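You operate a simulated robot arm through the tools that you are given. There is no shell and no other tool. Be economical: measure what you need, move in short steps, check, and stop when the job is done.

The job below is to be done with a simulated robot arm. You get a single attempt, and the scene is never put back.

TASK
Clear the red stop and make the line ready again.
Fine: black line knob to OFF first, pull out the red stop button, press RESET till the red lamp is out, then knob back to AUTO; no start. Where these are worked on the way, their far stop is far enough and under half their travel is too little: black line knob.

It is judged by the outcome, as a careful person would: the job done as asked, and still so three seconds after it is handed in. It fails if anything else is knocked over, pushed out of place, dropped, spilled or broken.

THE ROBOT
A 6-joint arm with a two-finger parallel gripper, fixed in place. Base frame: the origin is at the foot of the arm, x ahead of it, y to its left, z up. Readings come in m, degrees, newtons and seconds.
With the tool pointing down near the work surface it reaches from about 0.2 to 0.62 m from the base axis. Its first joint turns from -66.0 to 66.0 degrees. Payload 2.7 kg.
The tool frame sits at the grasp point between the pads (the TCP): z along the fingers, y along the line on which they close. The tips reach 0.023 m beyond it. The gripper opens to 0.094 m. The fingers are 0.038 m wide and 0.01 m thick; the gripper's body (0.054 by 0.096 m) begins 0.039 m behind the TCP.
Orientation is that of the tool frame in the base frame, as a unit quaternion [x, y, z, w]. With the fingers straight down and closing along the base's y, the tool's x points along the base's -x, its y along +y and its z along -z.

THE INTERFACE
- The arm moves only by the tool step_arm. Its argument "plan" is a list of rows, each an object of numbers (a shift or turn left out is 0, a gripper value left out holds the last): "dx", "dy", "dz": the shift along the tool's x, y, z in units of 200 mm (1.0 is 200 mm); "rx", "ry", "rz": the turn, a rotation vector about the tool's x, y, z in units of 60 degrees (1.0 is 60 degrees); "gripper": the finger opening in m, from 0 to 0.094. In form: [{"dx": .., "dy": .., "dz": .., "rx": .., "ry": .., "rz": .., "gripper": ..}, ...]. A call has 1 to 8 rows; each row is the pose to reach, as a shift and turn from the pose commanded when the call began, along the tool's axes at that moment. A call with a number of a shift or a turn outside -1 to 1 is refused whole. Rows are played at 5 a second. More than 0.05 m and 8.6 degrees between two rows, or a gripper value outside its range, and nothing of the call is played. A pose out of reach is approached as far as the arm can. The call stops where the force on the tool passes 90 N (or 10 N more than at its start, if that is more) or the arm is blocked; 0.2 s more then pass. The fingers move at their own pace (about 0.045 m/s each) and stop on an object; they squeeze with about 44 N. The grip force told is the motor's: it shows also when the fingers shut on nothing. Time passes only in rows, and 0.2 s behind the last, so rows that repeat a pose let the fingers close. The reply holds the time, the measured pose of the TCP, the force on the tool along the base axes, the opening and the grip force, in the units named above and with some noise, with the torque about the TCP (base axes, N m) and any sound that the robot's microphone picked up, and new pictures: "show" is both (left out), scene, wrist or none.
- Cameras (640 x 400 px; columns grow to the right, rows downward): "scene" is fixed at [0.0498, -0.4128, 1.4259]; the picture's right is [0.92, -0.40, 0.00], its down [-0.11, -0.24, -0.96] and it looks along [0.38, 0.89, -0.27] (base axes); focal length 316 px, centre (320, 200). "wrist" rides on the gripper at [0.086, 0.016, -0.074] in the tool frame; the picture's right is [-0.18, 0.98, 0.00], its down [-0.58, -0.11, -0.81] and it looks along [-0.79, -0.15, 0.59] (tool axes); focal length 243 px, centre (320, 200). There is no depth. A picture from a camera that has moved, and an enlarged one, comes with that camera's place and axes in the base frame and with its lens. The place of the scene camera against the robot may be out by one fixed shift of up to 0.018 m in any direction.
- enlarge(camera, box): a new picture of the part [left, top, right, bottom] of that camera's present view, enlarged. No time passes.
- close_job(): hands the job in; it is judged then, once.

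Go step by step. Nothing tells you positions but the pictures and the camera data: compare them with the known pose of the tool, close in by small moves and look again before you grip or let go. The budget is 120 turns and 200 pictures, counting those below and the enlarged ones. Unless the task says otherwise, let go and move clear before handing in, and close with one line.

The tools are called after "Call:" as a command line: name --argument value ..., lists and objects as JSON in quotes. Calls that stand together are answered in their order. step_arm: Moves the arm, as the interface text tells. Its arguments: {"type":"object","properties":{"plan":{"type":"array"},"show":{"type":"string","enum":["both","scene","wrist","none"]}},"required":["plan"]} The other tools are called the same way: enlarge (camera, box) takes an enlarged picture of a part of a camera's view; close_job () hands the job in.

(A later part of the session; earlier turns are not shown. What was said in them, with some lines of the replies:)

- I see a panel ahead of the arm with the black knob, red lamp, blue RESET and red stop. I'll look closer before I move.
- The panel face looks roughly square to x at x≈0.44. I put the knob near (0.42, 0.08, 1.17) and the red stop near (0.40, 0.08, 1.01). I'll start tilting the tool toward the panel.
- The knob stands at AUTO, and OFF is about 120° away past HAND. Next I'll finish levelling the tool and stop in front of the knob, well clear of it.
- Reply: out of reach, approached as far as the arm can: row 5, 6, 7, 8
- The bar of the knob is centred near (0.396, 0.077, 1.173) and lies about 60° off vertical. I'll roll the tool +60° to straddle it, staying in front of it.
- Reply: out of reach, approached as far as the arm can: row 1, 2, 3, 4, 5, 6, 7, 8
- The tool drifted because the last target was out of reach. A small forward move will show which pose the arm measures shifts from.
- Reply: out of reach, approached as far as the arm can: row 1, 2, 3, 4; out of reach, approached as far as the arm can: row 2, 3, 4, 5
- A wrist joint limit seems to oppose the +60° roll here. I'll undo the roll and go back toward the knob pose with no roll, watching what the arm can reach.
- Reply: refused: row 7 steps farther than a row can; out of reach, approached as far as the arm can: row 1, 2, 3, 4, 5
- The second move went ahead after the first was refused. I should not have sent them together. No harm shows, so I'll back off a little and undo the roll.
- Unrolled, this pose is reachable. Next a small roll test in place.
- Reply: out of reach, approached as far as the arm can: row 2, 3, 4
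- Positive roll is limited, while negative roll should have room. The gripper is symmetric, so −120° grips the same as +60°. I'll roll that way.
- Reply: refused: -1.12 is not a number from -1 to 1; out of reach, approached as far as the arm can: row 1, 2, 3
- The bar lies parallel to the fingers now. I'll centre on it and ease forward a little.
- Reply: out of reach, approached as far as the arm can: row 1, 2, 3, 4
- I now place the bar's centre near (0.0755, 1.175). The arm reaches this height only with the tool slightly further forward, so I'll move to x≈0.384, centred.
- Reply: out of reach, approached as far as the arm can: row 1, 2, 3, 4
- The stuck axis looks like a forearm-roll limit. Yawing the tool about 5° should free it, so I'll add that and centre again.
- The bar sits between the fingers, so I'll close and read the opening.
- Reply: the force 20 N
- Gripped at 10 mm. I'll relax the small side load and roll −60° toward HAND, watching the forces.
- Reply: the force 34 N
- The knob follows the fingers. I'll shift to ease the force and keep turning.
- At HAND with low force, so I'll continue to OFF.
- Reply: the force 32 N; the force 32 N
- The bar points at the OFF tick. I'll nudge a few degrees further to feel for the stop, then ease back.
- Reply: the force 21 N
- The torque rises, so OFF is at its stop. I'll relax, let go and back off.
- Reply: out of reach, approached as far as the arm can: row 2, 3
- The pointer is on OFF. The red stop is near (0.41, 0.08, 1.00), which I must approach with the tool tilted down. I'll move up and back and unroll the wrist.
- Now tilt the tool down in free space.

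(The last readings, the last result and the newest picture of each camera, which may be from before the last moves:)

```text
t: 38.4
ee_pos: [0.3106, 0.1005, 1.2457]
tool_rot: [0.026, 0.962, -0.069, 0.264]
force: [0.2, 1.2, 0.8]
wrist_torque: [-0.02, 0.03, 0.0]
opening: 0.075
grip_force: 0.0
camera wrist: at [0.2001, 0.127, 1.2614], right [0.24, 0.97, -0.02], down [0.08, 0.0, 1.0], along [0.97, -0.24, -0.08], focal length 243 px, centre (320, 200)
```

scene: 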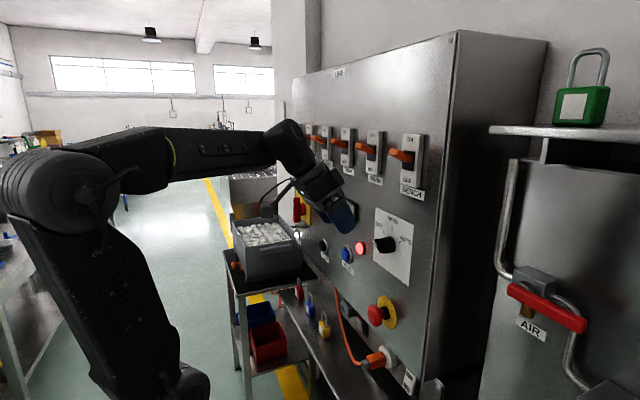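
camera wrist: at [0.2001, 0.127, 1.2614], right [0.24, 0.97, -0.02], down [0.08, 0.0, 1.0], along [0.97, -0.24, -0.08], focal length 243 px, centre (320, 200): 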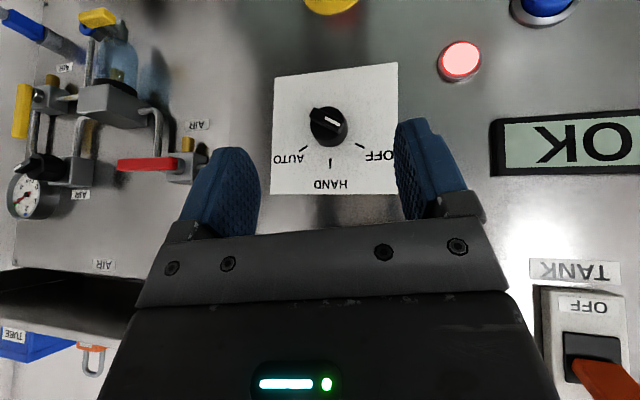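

Call:
step_arm --plan '[{"dx": 0.1, "dy": -0.003, "dz": 0.15, "rx": -0.07, "gripper": 0.08}, {"dx": 0.21, "dy": -0.007, "dz": 0.31, "rx": -0.14, "rz": -0.013}, {"dx": 0.32, "dy": -0.01, "dz": 0.47, "rx": -0.14, "rz": -0.013}, {"dx": 0.425, "dy": -0.014, "dz": 0.63, "rx": -0.14, "rz": -0.013}, {"dx": 0.425, "dy": -0.014, "dz": 0.63, "rx": -0.14, "rz": -0.013}]'

```text
t: 39.6
ee_pos: [0.3036, 0.0814, 1.0919]
tool_rot: [0.001, 0.964, -0.002, 0.267]
force: [0.7, 1.3, 0.4]
wrist_torque: [0.02, 0.0, -0.03]
opening: 0.08
grip_force: 0.1
camera wrist: at [0.1911, 0.0956, 1.11], right [0.16, 0.98, 0.09], down [0.09, -0.11, 0.99], along [0.98, -0.15, -0.1], focal length 243 px, centre (320, 200)
```

scene: 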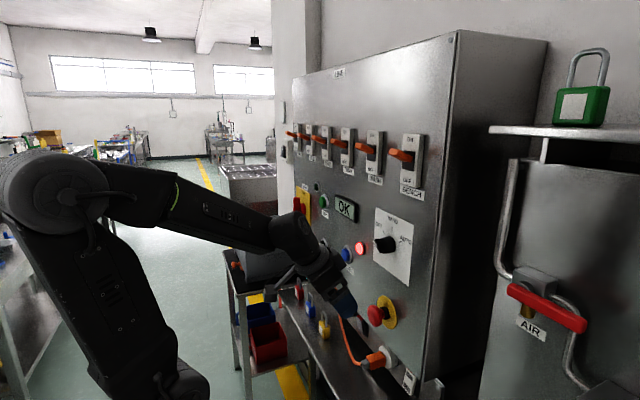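
wrist: 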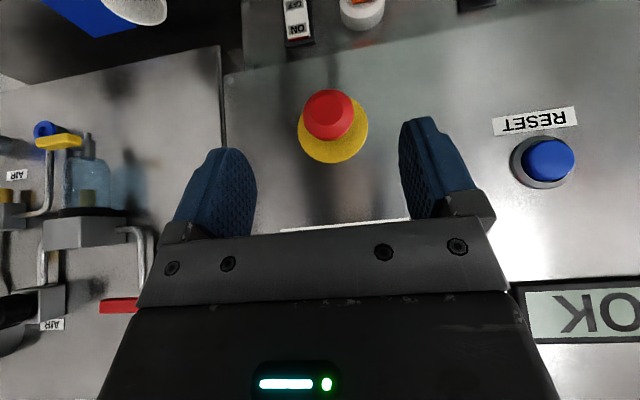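

Call:
enlarge --camera "wrist" --box '[270, 60, 430, 180]'

Call:
enlarge --camera "scene" --box '[330, 270, 430, 370]'

```text
3.33 times, centred on (350, 120) of wrist
camera zoom: at [0.1911, 0.0956, 1.11], right [0.16, 0.98, 0.09], down [0.09, -0.11, 0.99], along [0.98, -0.15, -0.1], focal length 809 px, centre (220, 467)
```

zoom: 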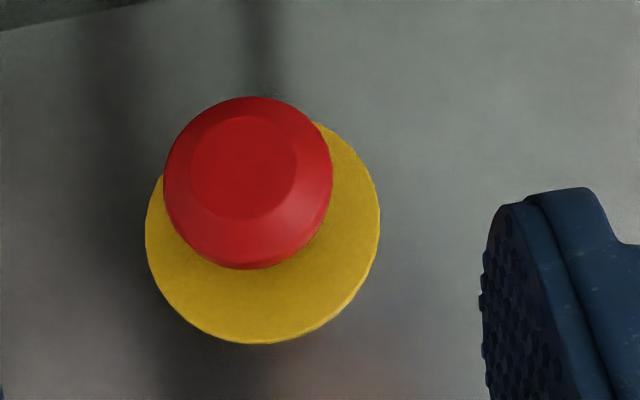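

```text
4.00 times, centred on (380, 320) of scene
camera zoom: at [0.0498, -0.4128, 1.4259], right [0.92, -0.4, 0.0], down [-0.11, -0.24, -0.96], along [0.38, 0.89, -0.27], focal length 1264 px, centre (80, -280)
```

zoom: 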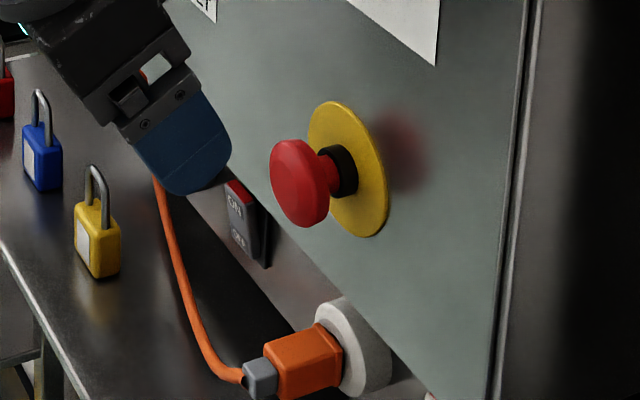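

The stop's head rim is at about (0.41, 0.078, 1.007), 48 mm across. The open fingers can straddle it, so I'm approaching along the tilt.

Call:
step_arm --plan '[{"dx": -0.06, "dy": -0.008, "dz": 0.16}, {"dx": -0.12, "dy": -0.017, "dz": 0.32}, {"dx": -0.18, "dy": -0.017, "dz": 0.48}, {"dx": -0.18, "dy": -0.017, "dz": 0.48}]'

Call:
enlarge --camera "scene" --box '[310, 250, 430, 370]'

```text
t: 40.6
ee_pos: [0.3819, 0.0775, 1.0293]
tool_rot: [0.0, 0.964, -0.001, 0.266]
force: [-0.8, 0.0, 0.0]
wrist_torque: [-0.01, 0.05, 0.0]
opening: 0.08
grip_force: 0.0
camera wrist: at [0.2688, 0.0932, 1.0484], right [0.16, 0.98, 0.09], down [0.09, -0.11, 0.99], along [0.98, -0.15, -0.1], focal length 243 px, centre (320, 200)
```

scene: 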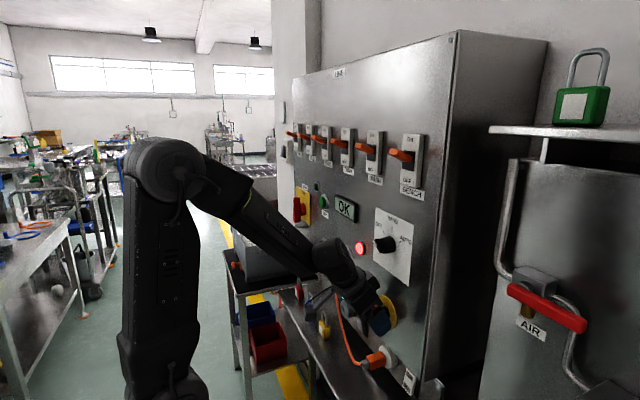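
wrist: 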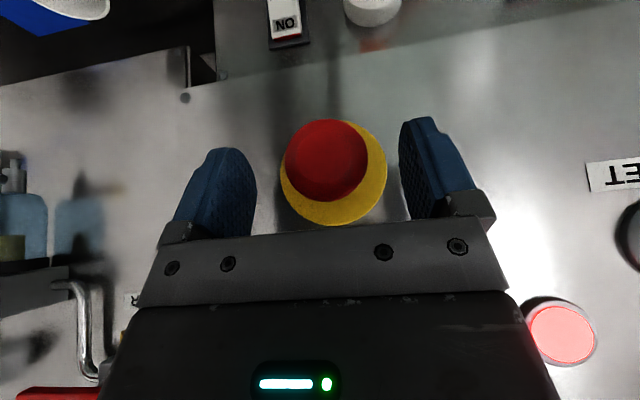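

```text
3.33 times, centred on (370, 310) of scene
camera zoom: at [0.0498, -0.4128, 1.4259], right [0.92, -0.4, 0.0], down [-0.11, -0.24, -0.96], along [0.38, 0.89, -0.27], focal length 1053 px, centre (153, -167)
```

zoom: 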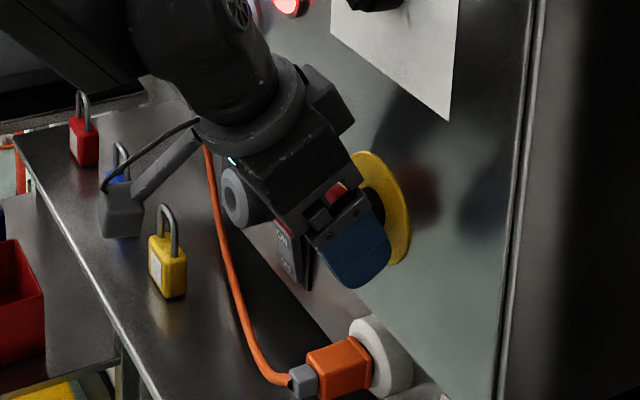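

Straddling nicely. The last bit in, then close.

Call:
step_arm --plan '[{"dx": -0.033, "dz": 0.078}, {"dx": -0.065, "dz": 0.156}, {"dx": -0.065, "dz": 0.156}, {"dx": -0.065, "dz": 0.156, "gripper": 0.06}, {"dx": -0.065, "dz": 0.156, "gripper": 0.03}, {"dx": -0.065, "dz": 0.156, "gripper": 0.03}, {"dx": -0.065, "dz": 0.156, "gripper": 0.03}]'

Call:
enlarge --camera "scene" --box '[310, 250, 430, 370]'

```text
t: 41.2
ee_pos: [0.4019, 0.077, 1.0173]
tool_rot: [0.0, 0.963, -0.001, 0.269]
force: [-56.0, -2.5, 35.0]
wrist_torque: [0.82, -0.45, 0.59]
opening: 0.0798
grip_force: 0.0
stopped in row 3: the force on the tool passed its limit at 132 N (the readings are from after the stop); the commanded pose is now the measured one
camera wrist: at [0.2893, 0.0924, 1.0351], right [0.16, 0.98, 0.09], down [0.08, -0.11, 0.99], along [0.98, -0.15, -0.1], focal length 243 px, centre (320, 200)
```

scene: 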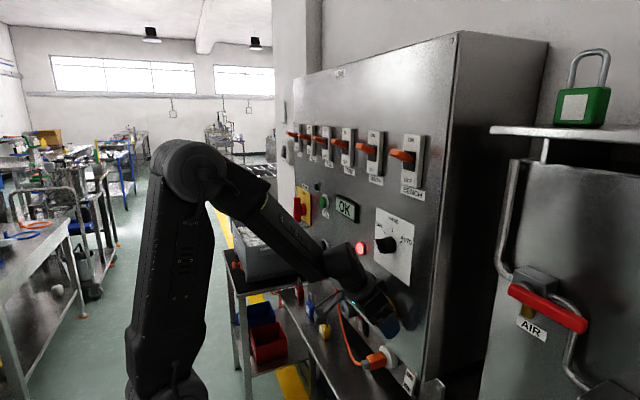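
wrist: 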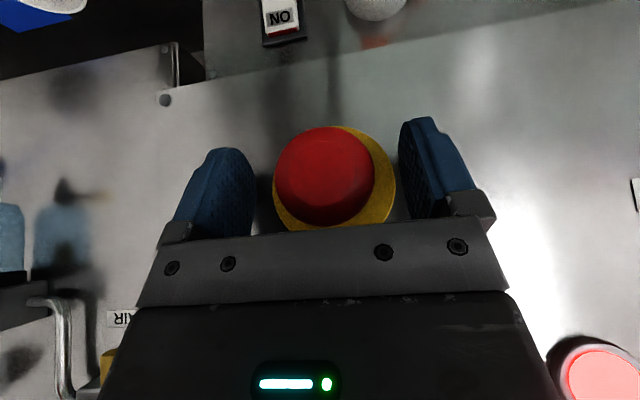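

```text
3.33 times, centred on (370, 310) of scene
camera zoom: at [0.0477, -0.413, 1.4259], right [0.92, -0.4, 0.0], down [-0.1, -0.24, -0.96], along [0.38, 0.89, -0.26], focal length 1053 px, centre (153, -167)
```

zoom: 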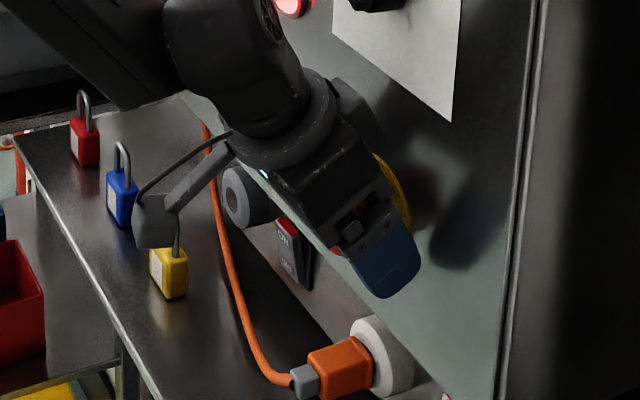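

One finger's corner met the panel, which puts the panel at x≈0.43, so the head rim is near (0.40, 0.078, 1.012). I'll back off, centre on that, and close.

Call:
step_arm --plan '[{"dx": 0.047}, {"dx": 0.047, "gripper": 0.06}, {"dx": 0.047, "gripper": 0.045}, {"dx": 0.047, "gripper": 0.03}, {"dx": 0.047, "gripper": 0.03}, {"dx": 0.047, "gripper": 0.03}]'

Call:
enlarge --camera "wrist" --box '[220, 80, 420, 240]'

```text
t: 42.6
ee_pos: [0.3979, 0.08, 1.011]
tool_rot: [-0.002, 0.963, 0.001, 0.268]
force: [1.0, 28.8, -10.0]
wrist_torque: [-0.29, 0.27, -0.01]
opening: 0.0441
grip_force: 45.3
camera wrist: at [0.2841, 0.0944, 1.028], right [0.15, 0.98, 0.1], down [0.08, -0.11, 0.99], along [0.98, -0.14, -0.1], focal length 243 px, centre (320, 200)
```

scene: 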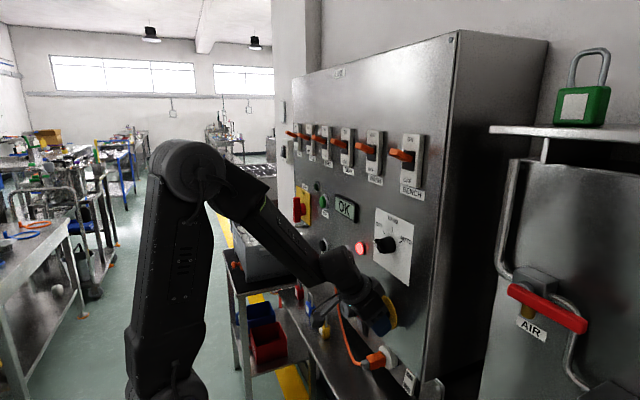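
wrist: 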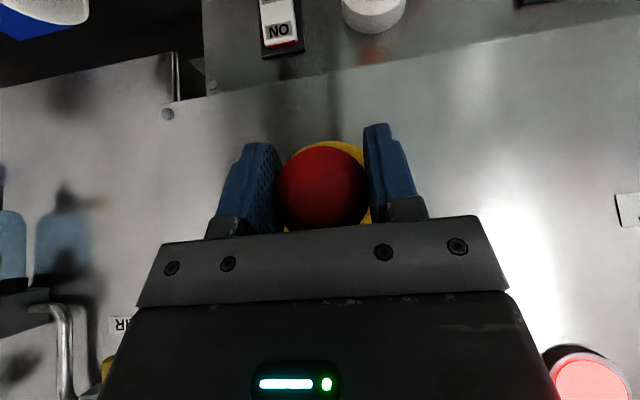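

```text
2.50 times, centred on (320, 160) of wrist
camera zoom: at [0.2841, 0.0944, 1.028], right [0.15, 0.98, 0.1], down [0.08, -0.11, 0.99], along [0.98, -0.14, -0.1], focal length 606 px, centre (320, 300)
```

zoom: 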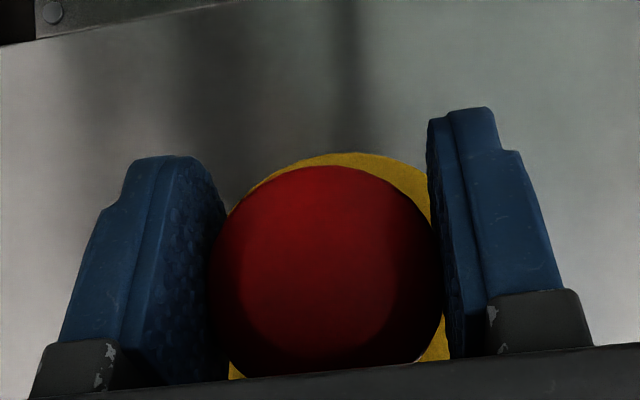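

Firm grip at 44 mm. Centre the side load and pull straight out in small steps.

Call:
step_arm --plan '[{"dy": 0.012}, {"dy": 0.012, "dx": 0.0215, "dz": -0.013}, {"dy": 0.012, "dx": 0.043, "dz": -0.026}, {"dy": 0.012, "dx": 0.0645, "dz": -0.039}]' --show "wrist"

Call:
enlarge --camera "scene" --box '[310, 250, 430, 370]'

```text
t: 43.6
ee_pos: [0.3836, 0.0809, 1.0094]
tool_rot: [0.001, 0.963, 0.0, 0.269]
force: [29.4, 13.9, -18.9]
wrist_torque: [-0.1, 0.17, -0.09]
opening: 0.0444
grip_force: 45.8
camera wrist: at [0.2706, 0.095, 1.0286], right [0.16, 0.98, 0.1], down [0.08, -0.11, 0.99], along [0.98, -0.15, -0.1], focal length 243 px, centre (320, 200)
```

wrist: 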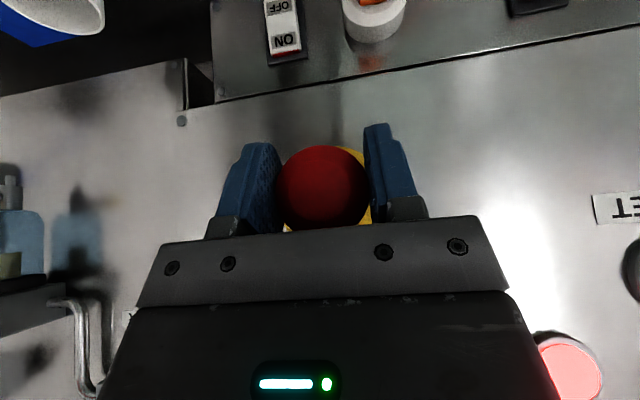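

```text
3.33 times, centred on (370, 310) of scene
camera zoom: at [0.0509, -0.4124, 1.426], right [0.92, -0.4, 0.0], down [-0.11, -0.24, -0.96], along [0.38, 0.89, -0.27], focal length 1053 px, centre (153, -167)
```

zoom: 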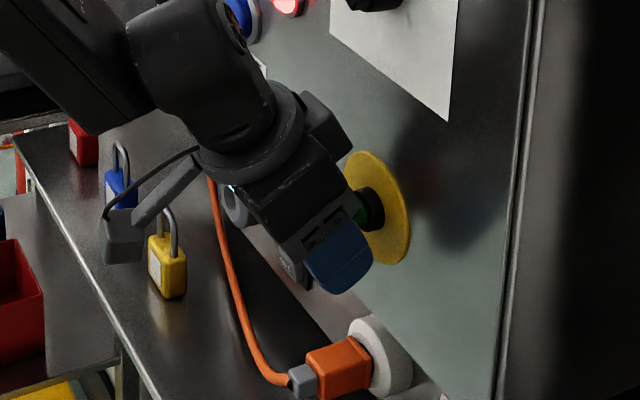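

The head came out and a green band shows on its neck. A slight extra pull, then release and check that it stays.

Call:
step_arm --plan '[{"dx": 0.0129, "dz": -0.0077}, {"dx": 0.0129, "dz": -0.0077}, {"dx": 0.0, "dz": 0.0}, {"gripper": 0.06}, {"gripper": 0.08}, {"gripper": 0.08}]' --show "none"

Call:
step_arm --plan '[{"dz": -0.1}, {"dz": -0.25, "dx": 0.1}, {"dz": -0.4, "dx": 0.2}, {"dz": -0.4, "dx": 0.2}]'

Call:
enlarge --camera "scene" --box '[310, 250, 430, 370]'

```text
t: 45.0
ee_pos: [0.3817, 0.0792, 1.0102]
tool_rot: [0.001, 0.964, -0.001, 0.267]
force: [-0.7, -0.2, -0.8]
wrist_torque: [0.03, 0.04, 0.01]
opening: 0.0798
grip_force: 0.1
```

```text
t: 46.0
ee_pos: [0.3047, 0.0783, 1.0578]
tool_rot: [0.001, 0.964, -0.001, 0.267]
force: [0.6, -0.1, 0.2]
wrist_torque: [0.01, 0.03, 0.02]
opening: 0.08
grip_force: 0.0
camera wrist: at [0.1923, 0.0933, 1.0759], right [0.16, 0.98, 0.09], down [0.08, -0.11, 0.99], along [0.98, -0.15, -0.1], focal length 243 px, centre (320, 200)
```

scene: 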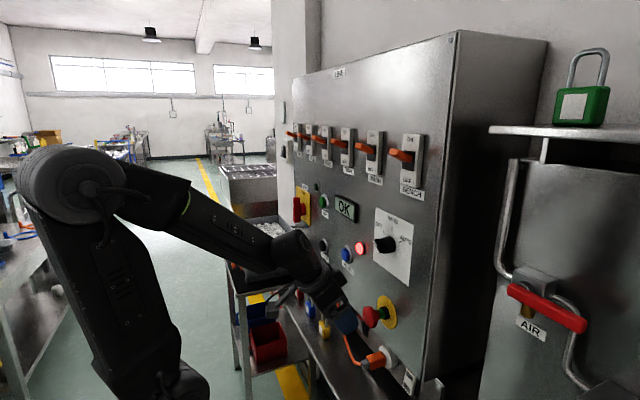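
wrist: 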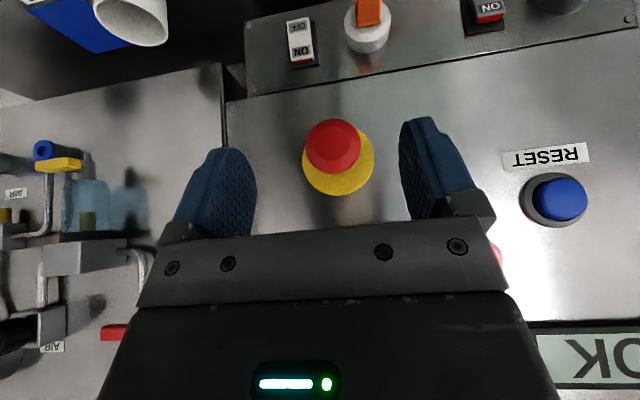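

```text
3.33 times, centred on (370, 310) of scene
camera zoom: at [0.0498, -0.4129, 1.4259], right [0.92, -0.4, 0.0], down [-0.11, -0.24, -0.96], along [0.38, 0.89, -0.27], focal length 1053 px, centre (153, -167)
```

zoom: 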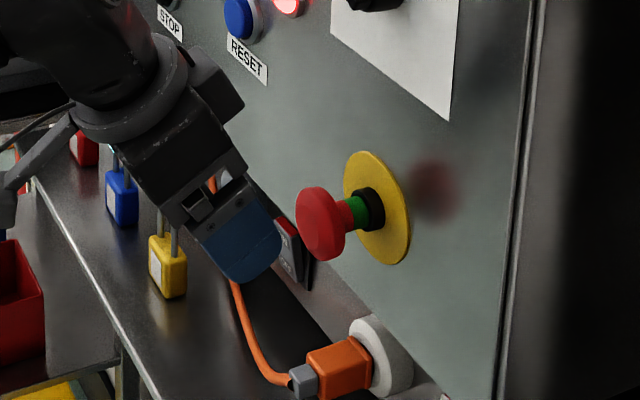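

The red stop is out and stays out. RESET's cap is near (0.42, 0.258, 1.072). I'll close the fingers and move in front of it.

Call:
step_arm --plan '[{"dy": 0.22, "gripper": 0.0}, {"dy": 0.44}, {"dy": 0.66}, {"dy": 0.88, "dx": -0.05}, {"dy": 0.9, "dx": -0.2, "dz": 0.025}, {"dy": 0.9, "dx": -0.27, "dz": 0.035}, {"dy": 0.9, "dx": -0.27, "dz": 0.035}]'

Call:
enlarge --camera "wrist" --box '[240, 60, 480, 240]'

Call:
enlarge --camera "scene" --box '[290, 190, 410, 310]'

```text
t: 47.6
ee_pos: [0.3555, 0.2584, 1.081]
tool_rot: [0.001, 0.964, -0.001, 0.267]
force: [-0.1, 0.4, 0.1]
wrist_torque: [-0.01, 0.03, -0.05]
opening: 0.0002
grip_force: 42.4
camera wrist: at [0.243, 0.2725, 1.0994], right [0.16, 0.98, 0.09], down [0.08, -0.11, 0.99], along [0.98, -0.15, -0.1], focal length 243 px, centre (320, 200)
```

scene: 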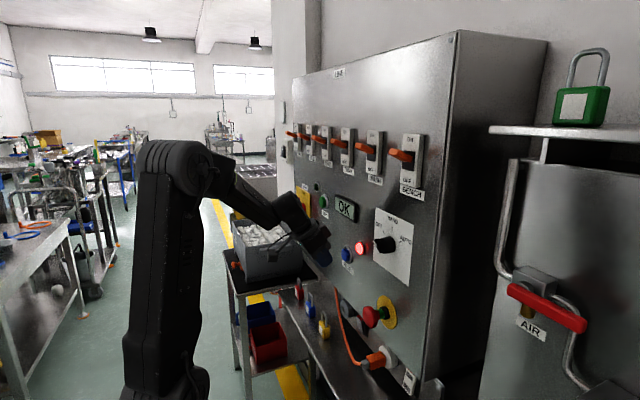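
wrist: 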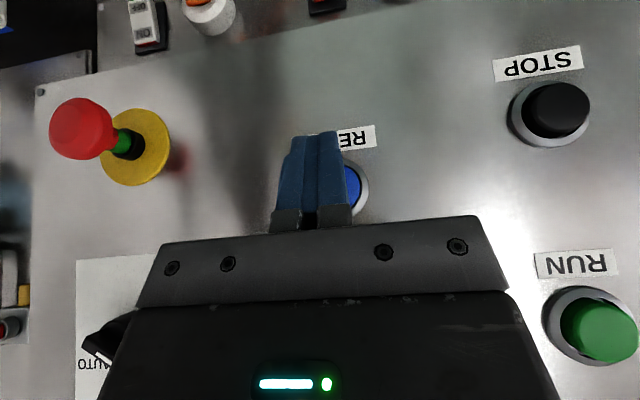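

```text
2.22 times, centred on (360, 150) of wrist
camera zoom: at [0.243, 0.2725, 1.0994], right [0.16, 0.98, 0.09], down [0.08, -0.11, 0.99], along [0.98, -0.15, -0.1], focal length 539 px, centre (231, 311)
```

zoom: 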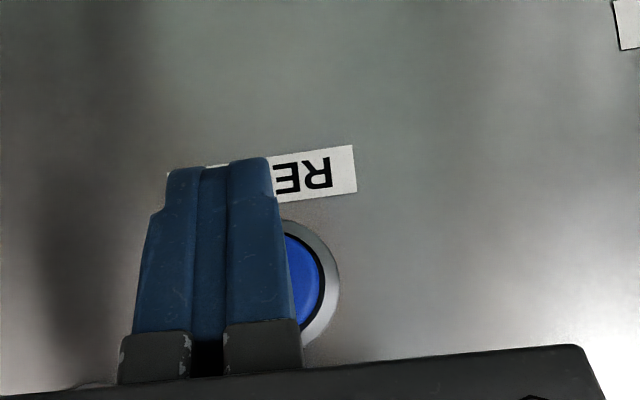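

```text
3.33 times, centred on (350, 250) of scene
camera zoom: at [0.0498, -0.4128, 1.4259], right [0.92, -0.4, 0.0], down [-0.11, -0.24, -0.96], along [0.38, 0.89, -0.27], focal length 1053 px, centre (220, 33)
```

zoom: 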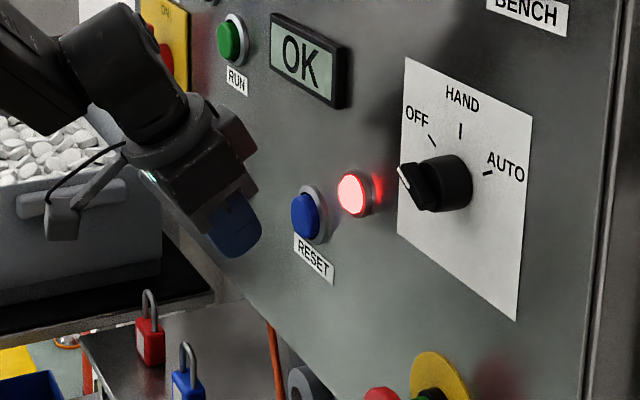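

RESET's centre is refined to about (0.417, 0.261, 1.073). I'll advance until contact.

Call:
step_arm --plan '[{"dx": -0.06, "dy": 0.013, "dz": 0.03}, {"dx": -0.125, "dy": 0.013, "dz": 0.064}, {"dx": -0.138, "dy": 0.013, "dz": 0.072}, {"dx": -0.151, "dy": 0.013, "dz": 0.08}, {"dx": -0.151, "dy": 0.013, "dz": 0.08}]' --show "scene"

Call:
enlarge --camera "scene" --box '[290, 190, 410, 310]'

```text
t: 48.8
ee_pos: [0.3908, 0.26, 1.08]
tool_rot: [0.0, 0.964, -0.001, 0.267]
force: [-2.1, -0.7, -0.8]
wrist_torque: [0.0, 0.02, -0.01]
opening: 0.0001
grip_force: 42.7
heard: click
```

scene: 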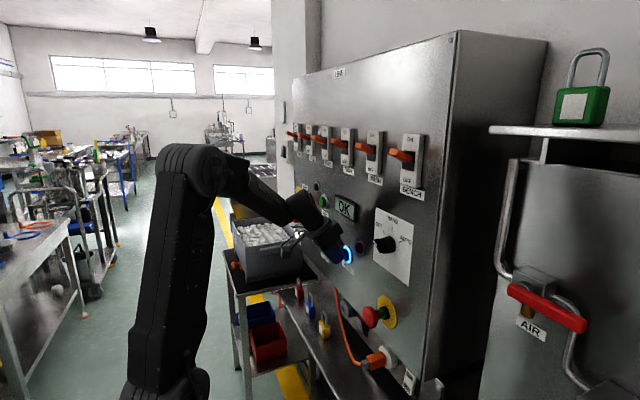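

```text
3.33 times, centred on (350, 250) of scene
camera zoom: at [0.0497, -0.4129, 1.4259], right [0.92, -0.4, 0.0], down [-0.11, -0.24, -0.96], along [0.38, 0.89, -0.27], focal length 1053 px, centre (220, 33)
```

zoom: 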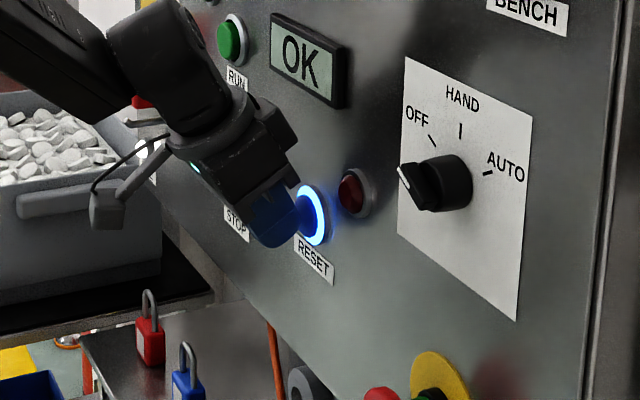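

It clicked and the red lamp is out. I'll release and confirm it stays out.

Call:
step_arm --plan '[{"dx": 0.1, "dz": -0.06}, {"dx": 0.2, "dz": -0.12}, {"dx": 0.3, "dz": -0.18}, {"dx": 0.3, "dz": -0.18}]' --show "scene"

Call:
enlarge --camera "scene" --box '[290, 170, 430, 350]'

```text
t: 49.8
ee_pos: [0.3206, 0.2612, 1.0835]
tool_rot: [0.0, 0.963, -0.001, 0.269]
force: [1.4, 0.2, 0.5]
wrist_torque: [0.0, 0.02, 0.01]
opening: 0.0
grip_force: 42.4
```

scene: 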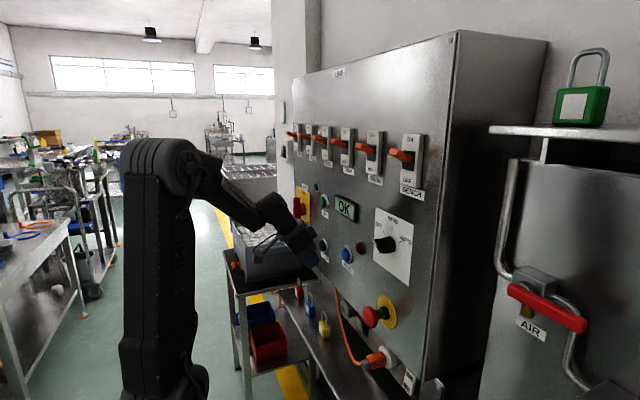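

```text
2.22 times, centred on (360, 260) of scene
camera zoom: at [0.0498, -0.4128, 1.4259], right [0.92, -0.4, 0.0], down [-0.11, -0.24, -0.96], along [0.38, 0.89, -0.27], focal length 702 px, centre (231, 67)
```

zoom: 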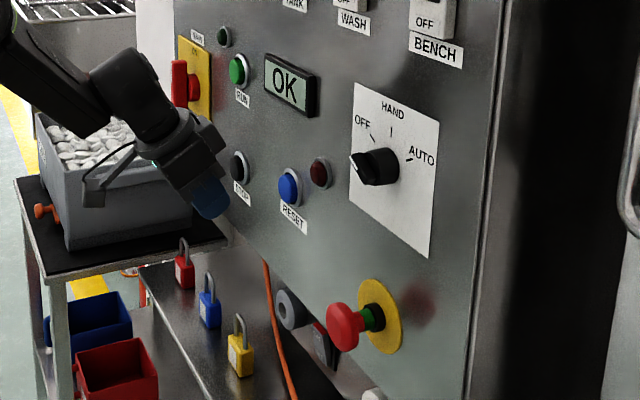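

The lamp stays out. Now I'll return to the knob, to the same staging pose as before.

Call:
step_arm --plan '[{"dx": -0.07, "dy": -0.16, "dz": -0.144, "gripper": 0.04}, {"dx": -0.15, "dy": -0.32, "dz": -0.288}, {"dx": -0.225, "dy": -0.48, "dz": -0.432}, {"dx": -0.3, "dy": -0.64, "dz": -0.576}, {"dx": -0.374, "dy": -0.8, "dz": -0.72}, {"dx": -0.374, "dy": -0.8, "dz": -0.72}]' --show "none"

Call:
step_arm --plan '[{"ry": -0.13, "dx": -0.02, "dz": 0.01}, {"ry": -0.26, "dx": -0.04, "dz": 0.02}, {"ry": -0.39, "dx": -0.07, "dz": 0.045}, {"ry": -0.515, "dx": -0.1, "dz": 0.06}, {"ry": -0.515, "dx": -0.1, "dz": 0.06}]'

```text
t: 51.2
ee_pos: [0.3097, 0.1001, 1.2444]
tool_rot: [0.0, 0.964, -0.001, 0.267]
force: [0.8, -0.3, 0.7]
wrist_torque: [0.02, 0.01, 0.0]
opening: 0.0397
grip_force: 0.0
```

```text
t: 52.4
ee_pos: [0.3346, 0.1034, 1.244]
tool_rot: [0.0, 0.857, -0.001, 0.515]
force: [-0.3, -0.1, -0.1]
wrist_torque: [0.02, 0.03, 0.0]
opening: 0.0398
grip_force: 0.1
camera wrist: at [0.227, 0.1173, 1.2019], right [0.09, 0.98, 0.16], down [-0.44, -0.11, 0.89], along [0.89, -0.15, 0.42], focal length 243 px, centre (320, 200)
```

scene: 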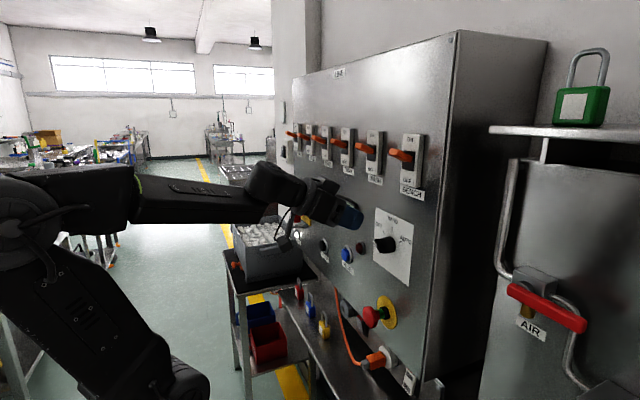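
wrist: 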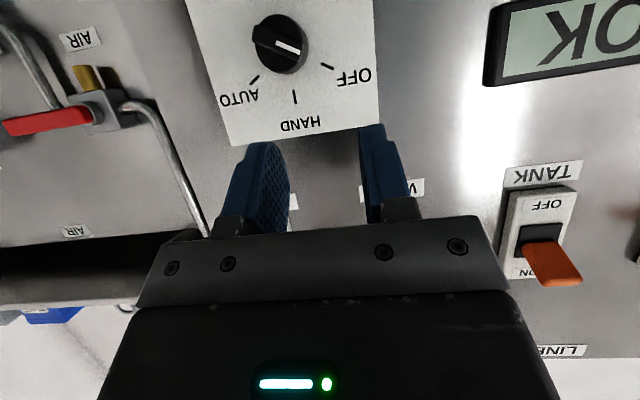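

Call:
step_arm --plan '[{"ry": -0.12, "dx": -0.01, "dz": 0.02}, {"ry": -0.24, "dx": -0.02, "dz": 0.04, "dy": -0.02}, {"ry": -0.36, "dx": -0.034, "dz": 0.064, "dy": -0.04}, {"ry": -0.465, "dx": -0.034, "dz": 0.064, "dy": -0.05}, {"ry": -0.465, "dx": -0.034, "dz": 0.064, "dy": -0.05}]' --show "none"

Call:
step_arm --plan '[{"rx": 0.04}, {"rx": 0.083}, {"rx": 0.083}]' --show "scene"

```text
t: 53.6
ee_pos: [0.3474, 0.0923, 1.2444]
tool_rot: [0.0, 0.708, 0.0, 0.706]
force: [1.2, 0.9, 1.3]
wrist_torque: [-0.02, -0.03, -0.01]
opening: 0.0399
grip_force: 0.0
```

```text
t: 54.4
ee_pos: [0.3485, 0.092, 1.2431]
tool_rot: [0.03, 0.708, -0.031, 0.705]
force: [0.2, 0.1, 0.5]
wrist_torque: [-0.01, -0.01, -0.01]
opening: 0.0401
grip_force: 0.1
```

scene: 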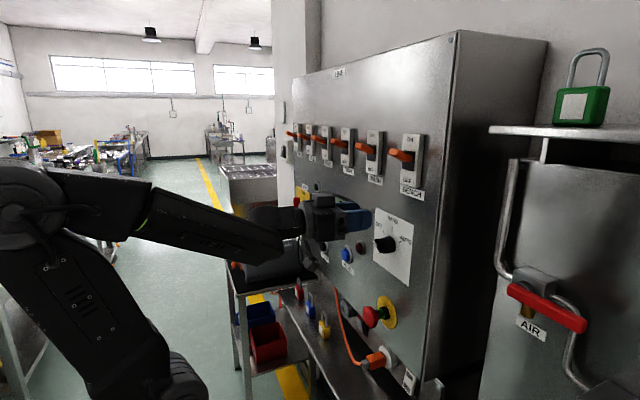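

Reachable. I'll roll to −240° for the OFF grip.

Call:
step_arm --plan '[{"rz": -0.14}, {"rz": -0.28}, {"rz": -0.42}, {"rz": -0.56}, {"rz": -0.7}, {"rz": -0.84}, {"rz": -0.98}]' --show "none"

Call:
step_arm --plan '[{"rz": -0.14}, {"rz": -0.28}, {"rz": -0.42}, {"rz": -0.56}, {"rz": -0.7}, {"rz": -0.84}, {"rz": -0.98}]' --show "none"

Call:
step_arm --plan '[{"rz": -0.14}, {"rz": -0.28}, {"rz": -0.42}, {"rz": -0.56}, {"rz": -0.7}, {"rz": -0.84}, {"rz": -0.98}]' --show "none"

Call:
step_arm --plan '[{"rz": -0.14}, {"rz": -0.28}, {"rz": -0.42}, {"rz": -0.56}, {"rz": -0.7}, {"rz": -0.84}, {"rz": -0.98}, {"rz": -1.0}]' --show "wrist"

```text
t: 56.0
ee_pos: [0.3477, 0.0933, 1.244]
tool_rot: [-0.321, 0.631, -0.374, 0.599]
force: [0.0, -0.7, -0.3]
wrist_torque: [-0.02, -0.03, 0.03]
opening: 0.04
grip_force: 0.0
```

```text
t: 57.6
ee_pos: [0.3478, 0.0926, 1.2435]
tool_rot: [0.59, -0.392, 0.62, -0.338]
force: [0.8, -0.5, -0.1]
wrist_torque: [0.0, 0.0, -0.01]
opening: 0.04
grip_force: 0.1
```

```text
t: 59.2
ee_pos: [0.3485, 0.0923, 1.2446]
tool_rot: [0.706, -0.051, 0.706, 0.009]
force: [-0.5, 0.3, -0.2]
wrist_torque: [-0.03, 0.02, -0.03]
opening: 0.0401
grip_force: 0.1
```

```text
t: 61.0
ee_pos: [0.3482, 0.0933, 1.2446]
tool_rot: [0.638, 0.309, 0.606, 0.361]
force: [-0.2, 0.1, 0.4]
wrist_torque: [0.01, -0.02, 0.02]
opening: 0.0401
grip_force: 0.0
camera wrist: at [0.2795, 0.1611, 1.305], right [-0.06, -0.69, 0.72], down [-0.84, -0.35, -0.41], along [0.54, -0.63, -0.56], focal length 243 px, centre (320, 200)
```

wrist: 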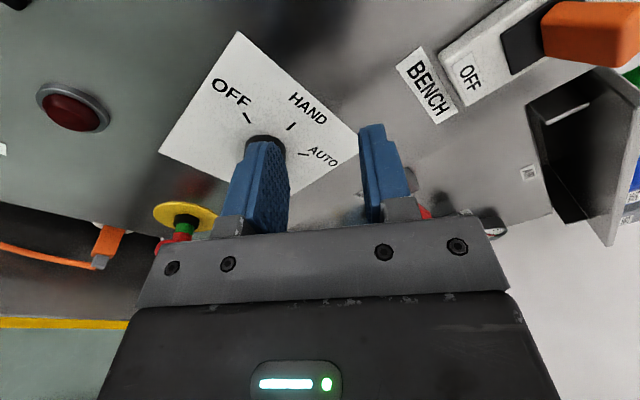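

The lamp is still dark. I'll slide in along the bar's length, coming from its side, with the fingers open 60 mm.

Call:
step_arm --plan '[{"dx": -0.03, "dy": -0.12, "dz": 0.04, "rz": -0.09, "gripper": 0.06}, {"dx": -0.057, "dy": -0.248, "dz": 0.082, "rz": -0.09}, {"dx": -0.057, "dy": -0.248, "dz": 0.082, "rz": -0.09}]' --show "wrist"

```text
t: 61.8
ee_pos: [0.364, 0.1113, 1.1943]
tool_rot: [0.622, 0.337, 0.589, 0.389]
force: [0.0, -0.3, -0.6]
wrist_torque: [0.0, 0.0, -0.04]
opening: 0.06
grip_force: 0.1
camera wrist: at [0.2963, 0.1848, 1.2489], right [-0.05, -0.62, 0.78], down [-0.84, -0.39, -0.37], along [0.53, -0.68, -0.51], focal length 243 px, centre (320, 200)
```

wrist: 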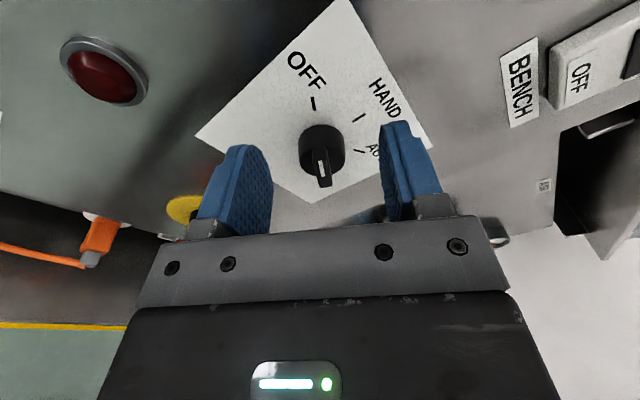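

Call:
step_arm --plan '[{"dx": -0.04, "dy": -0.005, "dz": 0.06}, {"dx": -0.1, "dy": -0.01, "dz": 0.1}, {"dx": -0.145, "dy": -0.015, "dz": 0.105}, {"dx": -0.145, "dy": -0.015, "dz": 0.105}]' --show "wrist"

Call:
enlarge --camera "wrist" --box '[180, 20, 440, 240]'

```text
t: 62.8
ee_pos: [0.3837, 0.0837, 1.179]
tool_rot: [0.622, 0.338, 0.589, 0.389]
force: [0.0, 0.0, 0.4]
wrist_torque: [0.02, 0.03, -0.02]
opening: 0.0599
grip_force: 0.1
camera wrist: at [0.3158, 0.1567, 1.2342], right [-0.05, -0.62, 0.78], down [-0.84, -0.39, -0.37], along [0.53, -0.68, -0.51], focal length 243 px, centre (320, 200)
```

wrist: 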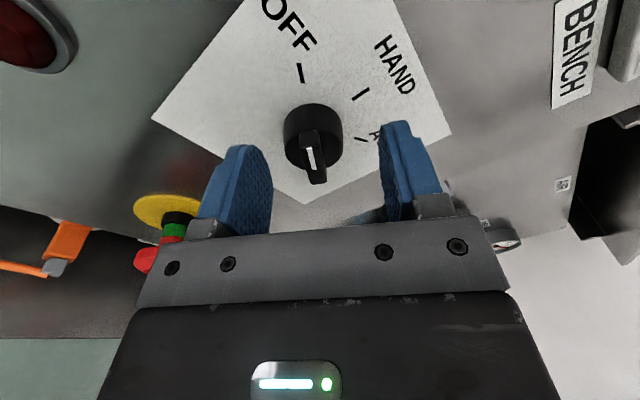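

```text
1.82 times, centred on (310, 130) of wrist
camera zoom: at [0.3158, 0.1567, 1.2342], right [-0.05, -0.62, 0.78], down [-0.84, -0.39, -0.37], along [0.53, -0.68, -0.51], focal length 441 px, centre (338, 327)
```

zoom: 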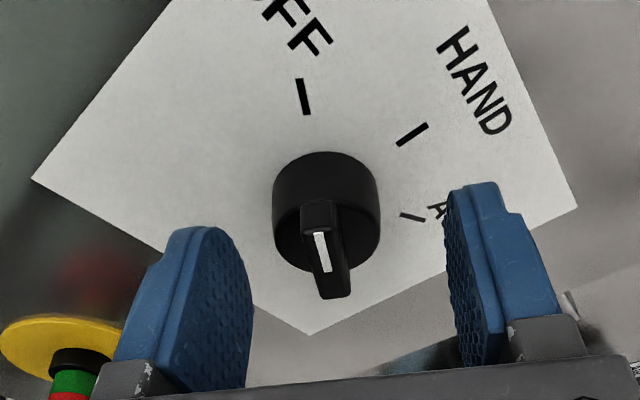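

Call:
step_arm --plan '[{"dy": -0.016, "gripper": 0.04}, {"dy": -0.016, "gripper": 0.02}, {"dy": -0.016, "gripper": 0.0}, {"dy": -0.016, "gripper": 0.0}, {"dy": -0.016, "gripper": 0.0}]' --show "none"

```text
t: 64.0
ee_pos: [0.3834, 0.0849, 1.1774]
tool_rot: [0.623, 0.337, 0.589, 0.389]
force: [-3.8, 1.7, -1.6]
wrist_torque: [0.43, 0.42, 0.34]
opening: 0.0103
grip_force: 44.8
```

Well gripped and aligned. Turning back toward AUTO, the first 60°.

Call:
step_arm --plan '[{"rz": 0.125, "dy": 0.003}, {"rz": 0.25, "dy": 0.006}, {"rz": 0.375, "dy": 0.009}, {"rz": 0.5, "dy": 0.012}, {"rz": 0.5, "dy": 0.012}]' --show "none"

```text
t: 65.2
ee_pos: [0.384, 0.083, 1.178]
tool_rot: [0.69, 0.164, 0.669, 0.223]
force: [-22.2, -0.3, -8.3]
wrist_torque: [0.02, 0.82, 0.33]
opening: 0.0106
grip_force: 45.2
```

Call:
step_arm --plan '[{"rz": 0.125, "dx": 0.002, "dy": 0.004, "dz": -0.008}, {"rz": 0.25, "dx": 0.004, "dy": 0.007, "dz": -0.008}, {"rz": 0.375, "dx": 0.006, "dy": 0.01, "dz": -0.008}, {"rz": 0.5, "dx": 0.007, "dy": 0.013, "dz": -0.008}, {"rz": 0.5, "dx": 0.007, "dy": 0.013, "dz": -0.008}]' --show "wrist"

```text
t: 66.4
ee_pos: [0.3833, 0.0815, 1.1786]
tool_rot: [0.711, -0.02, 0.702, 0.042]
force: [12.1, -11.6, -22.2]
wrist_torque: [0.0, 0.87, 0.23]
opening: 0.0106
grip_force: 44.9
camera wrist: at [0.3087, 0.0736, 1.2663], right [-0.09, -0.98, -0.15], down [-0.8, 0.16, -0.58], along [0.59, 0.07, -0.8], focal length 243 px, centre (320, 200)
```

wrist: 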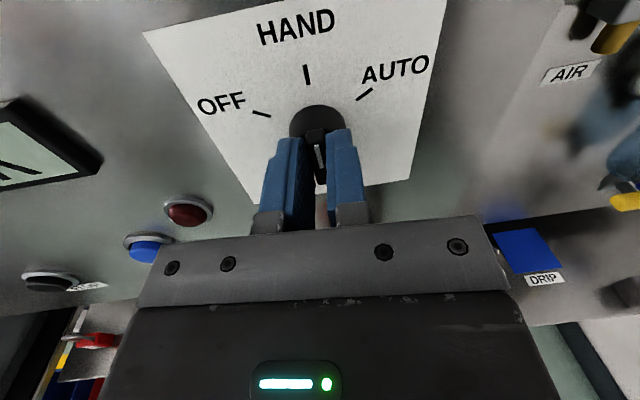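

Call:
step_arm --plan '[{"rz": 0.125, "dx": -0.008, "dy": 0.006}, {"rz": 0.25, "dx": -0.013, "dy": 0.008}, {"rz": 0.375, "dx": -0.015, "dy": 0.01}, {"rz": 0.5, "dx": -0.015, "dy": 0.012}, {"rz": 0.5, "dx": -0.015, "dy": 0.012}]' --show "none"

```text
t: 67.6
ee_pos: [0.3824, 0.0804, 1.179]
tool_rot: [0.678, -0.202, 0.693, -0.143]
force: [-10.4, -13.2, -4.8]
wrist_torque: [-0.06, 0.67, 0.57]
opening: 0.0103
grip_force: 45.2
```

Call:
step_arm --plan '[{"rz": 0.125, "dy": 0.006}, {"rz": 0.25, "dy": 0.012}, {"rz": 0.375, "dy": 0.017}, {"rz": 0.5, "dy": 0.017}, {"rz": 0.58, "dy": 0.017}, {"rz": 0.58, "dy": 0.017}]' --show "wrist"

Call:
enlarge --camera "wrist" --box '[180, 0, 440, 220]'

```text
t: 69.0
ee_pos: [0.3823, 0.0771, 1.1774]
tool_rot: [0.588, -0.395, 0.617, -0.342]
force: [-9.6, 2.7, -3.6]
wrist_torque: [-0.67, 0.14, 1.18]
opening: 0.0102
grip_force: 45.1
camera wrist: at [0.3014, -0.0017, 1.2016], right [-0.03, -0.28, -0.96], down [-0.76, 0.63, -0.17], along [0.65, 0.72, -0.23], focal length 243 px, centre (320, 200)
```

wrist: 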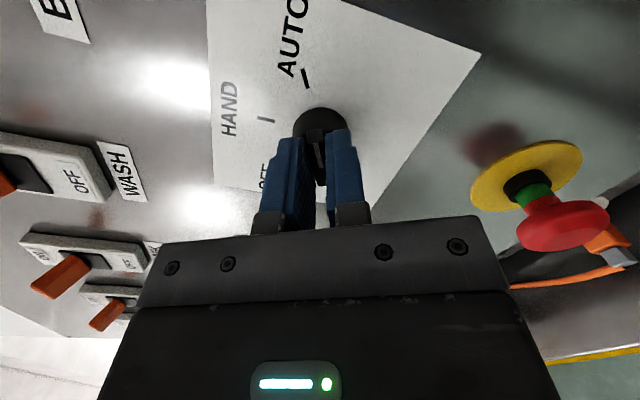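

```text
1.82 times, centred on (310, 110) of wrist
camera zoom: at [0.3014, -0.0017, 1.2016], right [-0.03, -0.28, -0.96], down [-0.76, 0.63, -0.17], along [0.65, 0.72, -0.23], focal length 441 px, centre (338, 364)
```

zoom: 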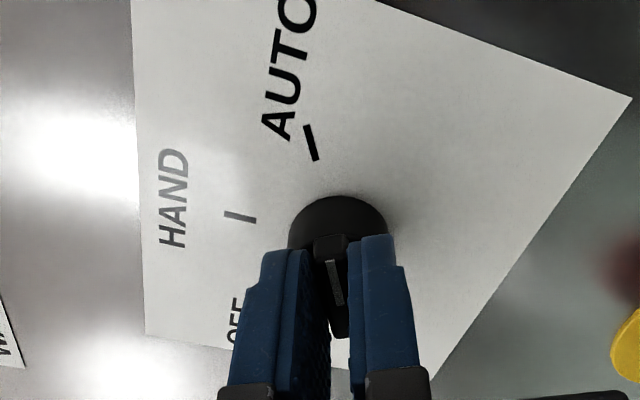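

Call:
step_arm --plan '[{"rz": 0.06}, {"rz": 0.1}, {"rz": 0.1}]' --show "none"

```text
t: 69.8
ee_pos: [0.3845, 0.0757, 1.1772]
tool_rot: [0.566, -0.425, 0.599, -0.373]
force: [-0.3, 4.8, -6.3]
wrist_torque: [-1.47, -0.1, 0.61]
opening: 0.0113
grip_force: 45.3
```

At the AUTO stop: the torque rose just as it did at OFF. I'll relax, let go, and back away along the bar.

Call:
step_arm --plan '[{"rz": -0.09}, {"rz": -0.09, "gripper": 0.04}, {"rz": -0.09, "gripper": 0.06}, {"rz": -0.09, "gripper": 0.06}]' --show "none"

Call:
step_arm --plan '[{"dz": -0.04}, {"dz": -0.06, "dx": 0.02}, {"dz": -0.06, "dx": 0.02}]'

Call:
enlarge --camera "wrist" --box '[180, 0, 440, 220]'

```text
t: 70.8
ee_pos: [0.3823, 0.0776, 1.1793]
tool_rot: [0.585, -0.398, 0.616, -0.345]
force: [0.1, -0.2, -0.5]
wrist_torque: [-0.02, 0.01, -0.01]
opening: 0.0601
grip_force: 0.0
```

```text
t: 71.6
ee_pos: [0.3768, 0.0746, 1.1827]
tool_rot: [0.585, -0.398, 0.616, -0.346]
force: [-0.8, 0.1, 0.0]
wrist_torque: [-0.03, 0.04, -0.03]
opening: 0.0598
grip_force: 0.1
out of reach, approached as far as the arm can: row 1, 2, 3
camera wrist: at [0.295, -0.0042, 1.2058], right [-0.03, -0.27, -0.96], down [-0.75, 0.64, -0.16], along [0.66, 0.72, -0.22], focal length 243 px, centre (320, 200)
```

scene: 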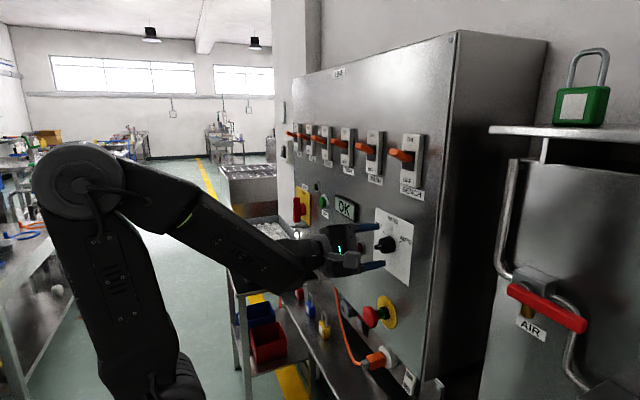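
wrist: 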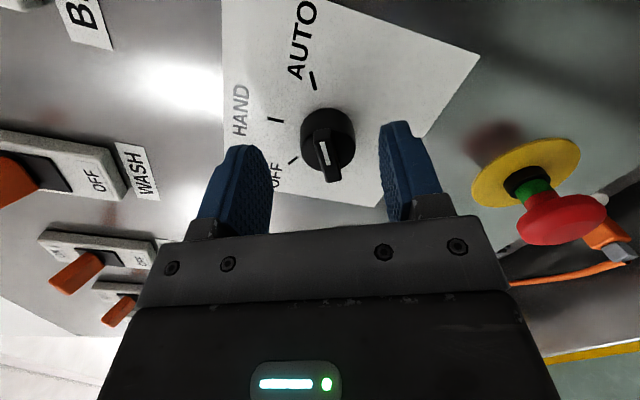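

```text
1.82 times, centred on (310, 110) of wrist
camera zoom: at [0.295, -0.0042, 1.2058], right [-0.03, -0.27, -0.96], down [-0.75, 0.64, -0.16], along [0.66, 0.72, -0.22], focal length 441 px, centre (338, 364)
```

zoom: 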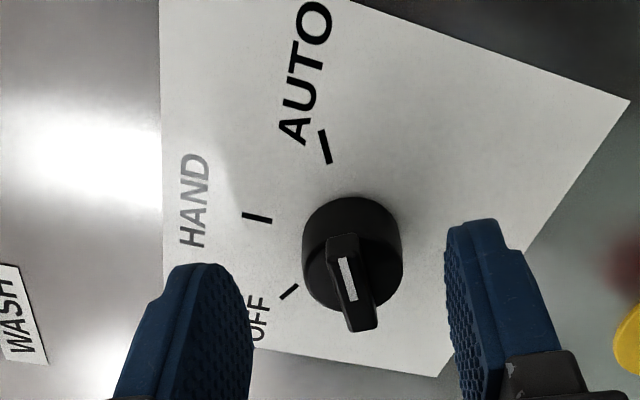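

Call:
step_arm --plan '[{"dx": 0.06}, {"dx": 0.12, "dz": -0.03}, {"dx": 0.17, "dz": -0.05}, {"dx": 0.17, "dz": -0.05}]' --show "wrist"

```text
t: 72.6
ee_pos: [0.3651, 0.0474, 1.2012]
tool_rot: [0.586, -0.399, 0.616, -0.343]
force: [0.0, -0.6, 0.6]
wrist_torque: [0.0, -0.03, 0.01]
opening: 0.0598
grip_force: 0.0
out of reach, approached as far as the arm can: row 3, 4
camera wrist: at [0.2843, -0.0314, 1.2246], right [-0.03, -0.27, -0.96], down [-0.75, 0.64, -0.16], along [0.66, 0.72, -0.22], focal length 243 px, centre (320, 200)
```

wrist: 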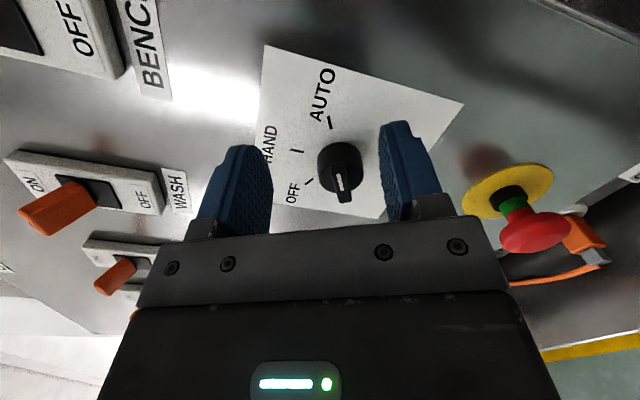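

Clear of the knob. I'll back up and away for a final check.

Call:
step_arm --plan '[{"dy": -0.15, "dz": -0.08}, {"dy": -0.29, "dz": -0.16}, {"dy": -0.45, "dz": -0.25}, {"dy": -0.45, "dz": -0.25}, {"dy": -0.45, "dz": -0.25}]'

Call:
enlarge --camera "scene" --box '[290, 170, 430, 350]'

```text
t: 73.8
ee_pos: [0.3208, 0.0908, 1.2817]
tool_rot: [0.586, -0.398, 0.616, -0.344]
force: [0.8, 0.0, 0.7]
wrist_torque: [-0.04, 0.01, -0.01]
opening: 0.0599
grip_force: 0.2
camera wrist: at [0.2388, 0.0107, 1.3045], right [-0.03, -0.27, -0.96], down [-0.75, 0.64, -0.16], along [0.66, 0.72, -0.22], focal length 243 px, centre (320, 200)
```

scene: 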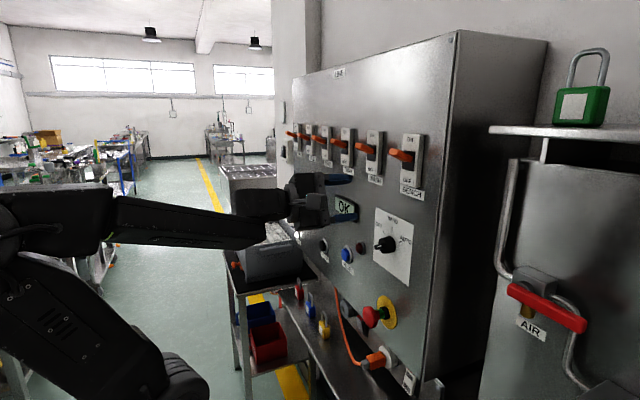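
wrist: 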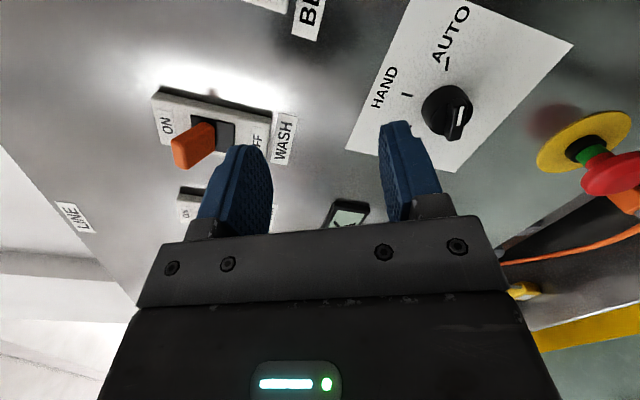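

```text
2.22 times, centred on (360, 260) of scene
camera zoom: at [0.0498, -0.4128, 1.4259], right [0.92, -0.4, 0.0], down [-0.11, -0.24, -0.96], along [0.38, 0.89, -0.27], focal length 702 px, centre (231, 67)
```

zoom: 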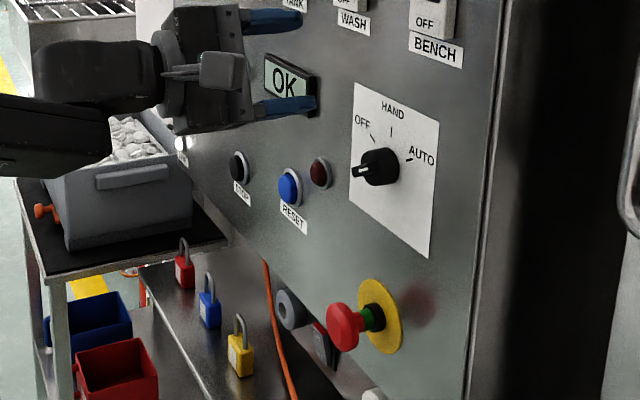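

The red stop is out, the lamp is dark, the knob is at AUTO, and the arm is clear of the panel. I'm handing in.

Call:
close_job

```text
The job is handed in.
```

The red stop is cleared and the line is ready: knob to OFF, stop pulled out, RESET pressed until the red lamp went out, knob back to AUTO, and no start given.
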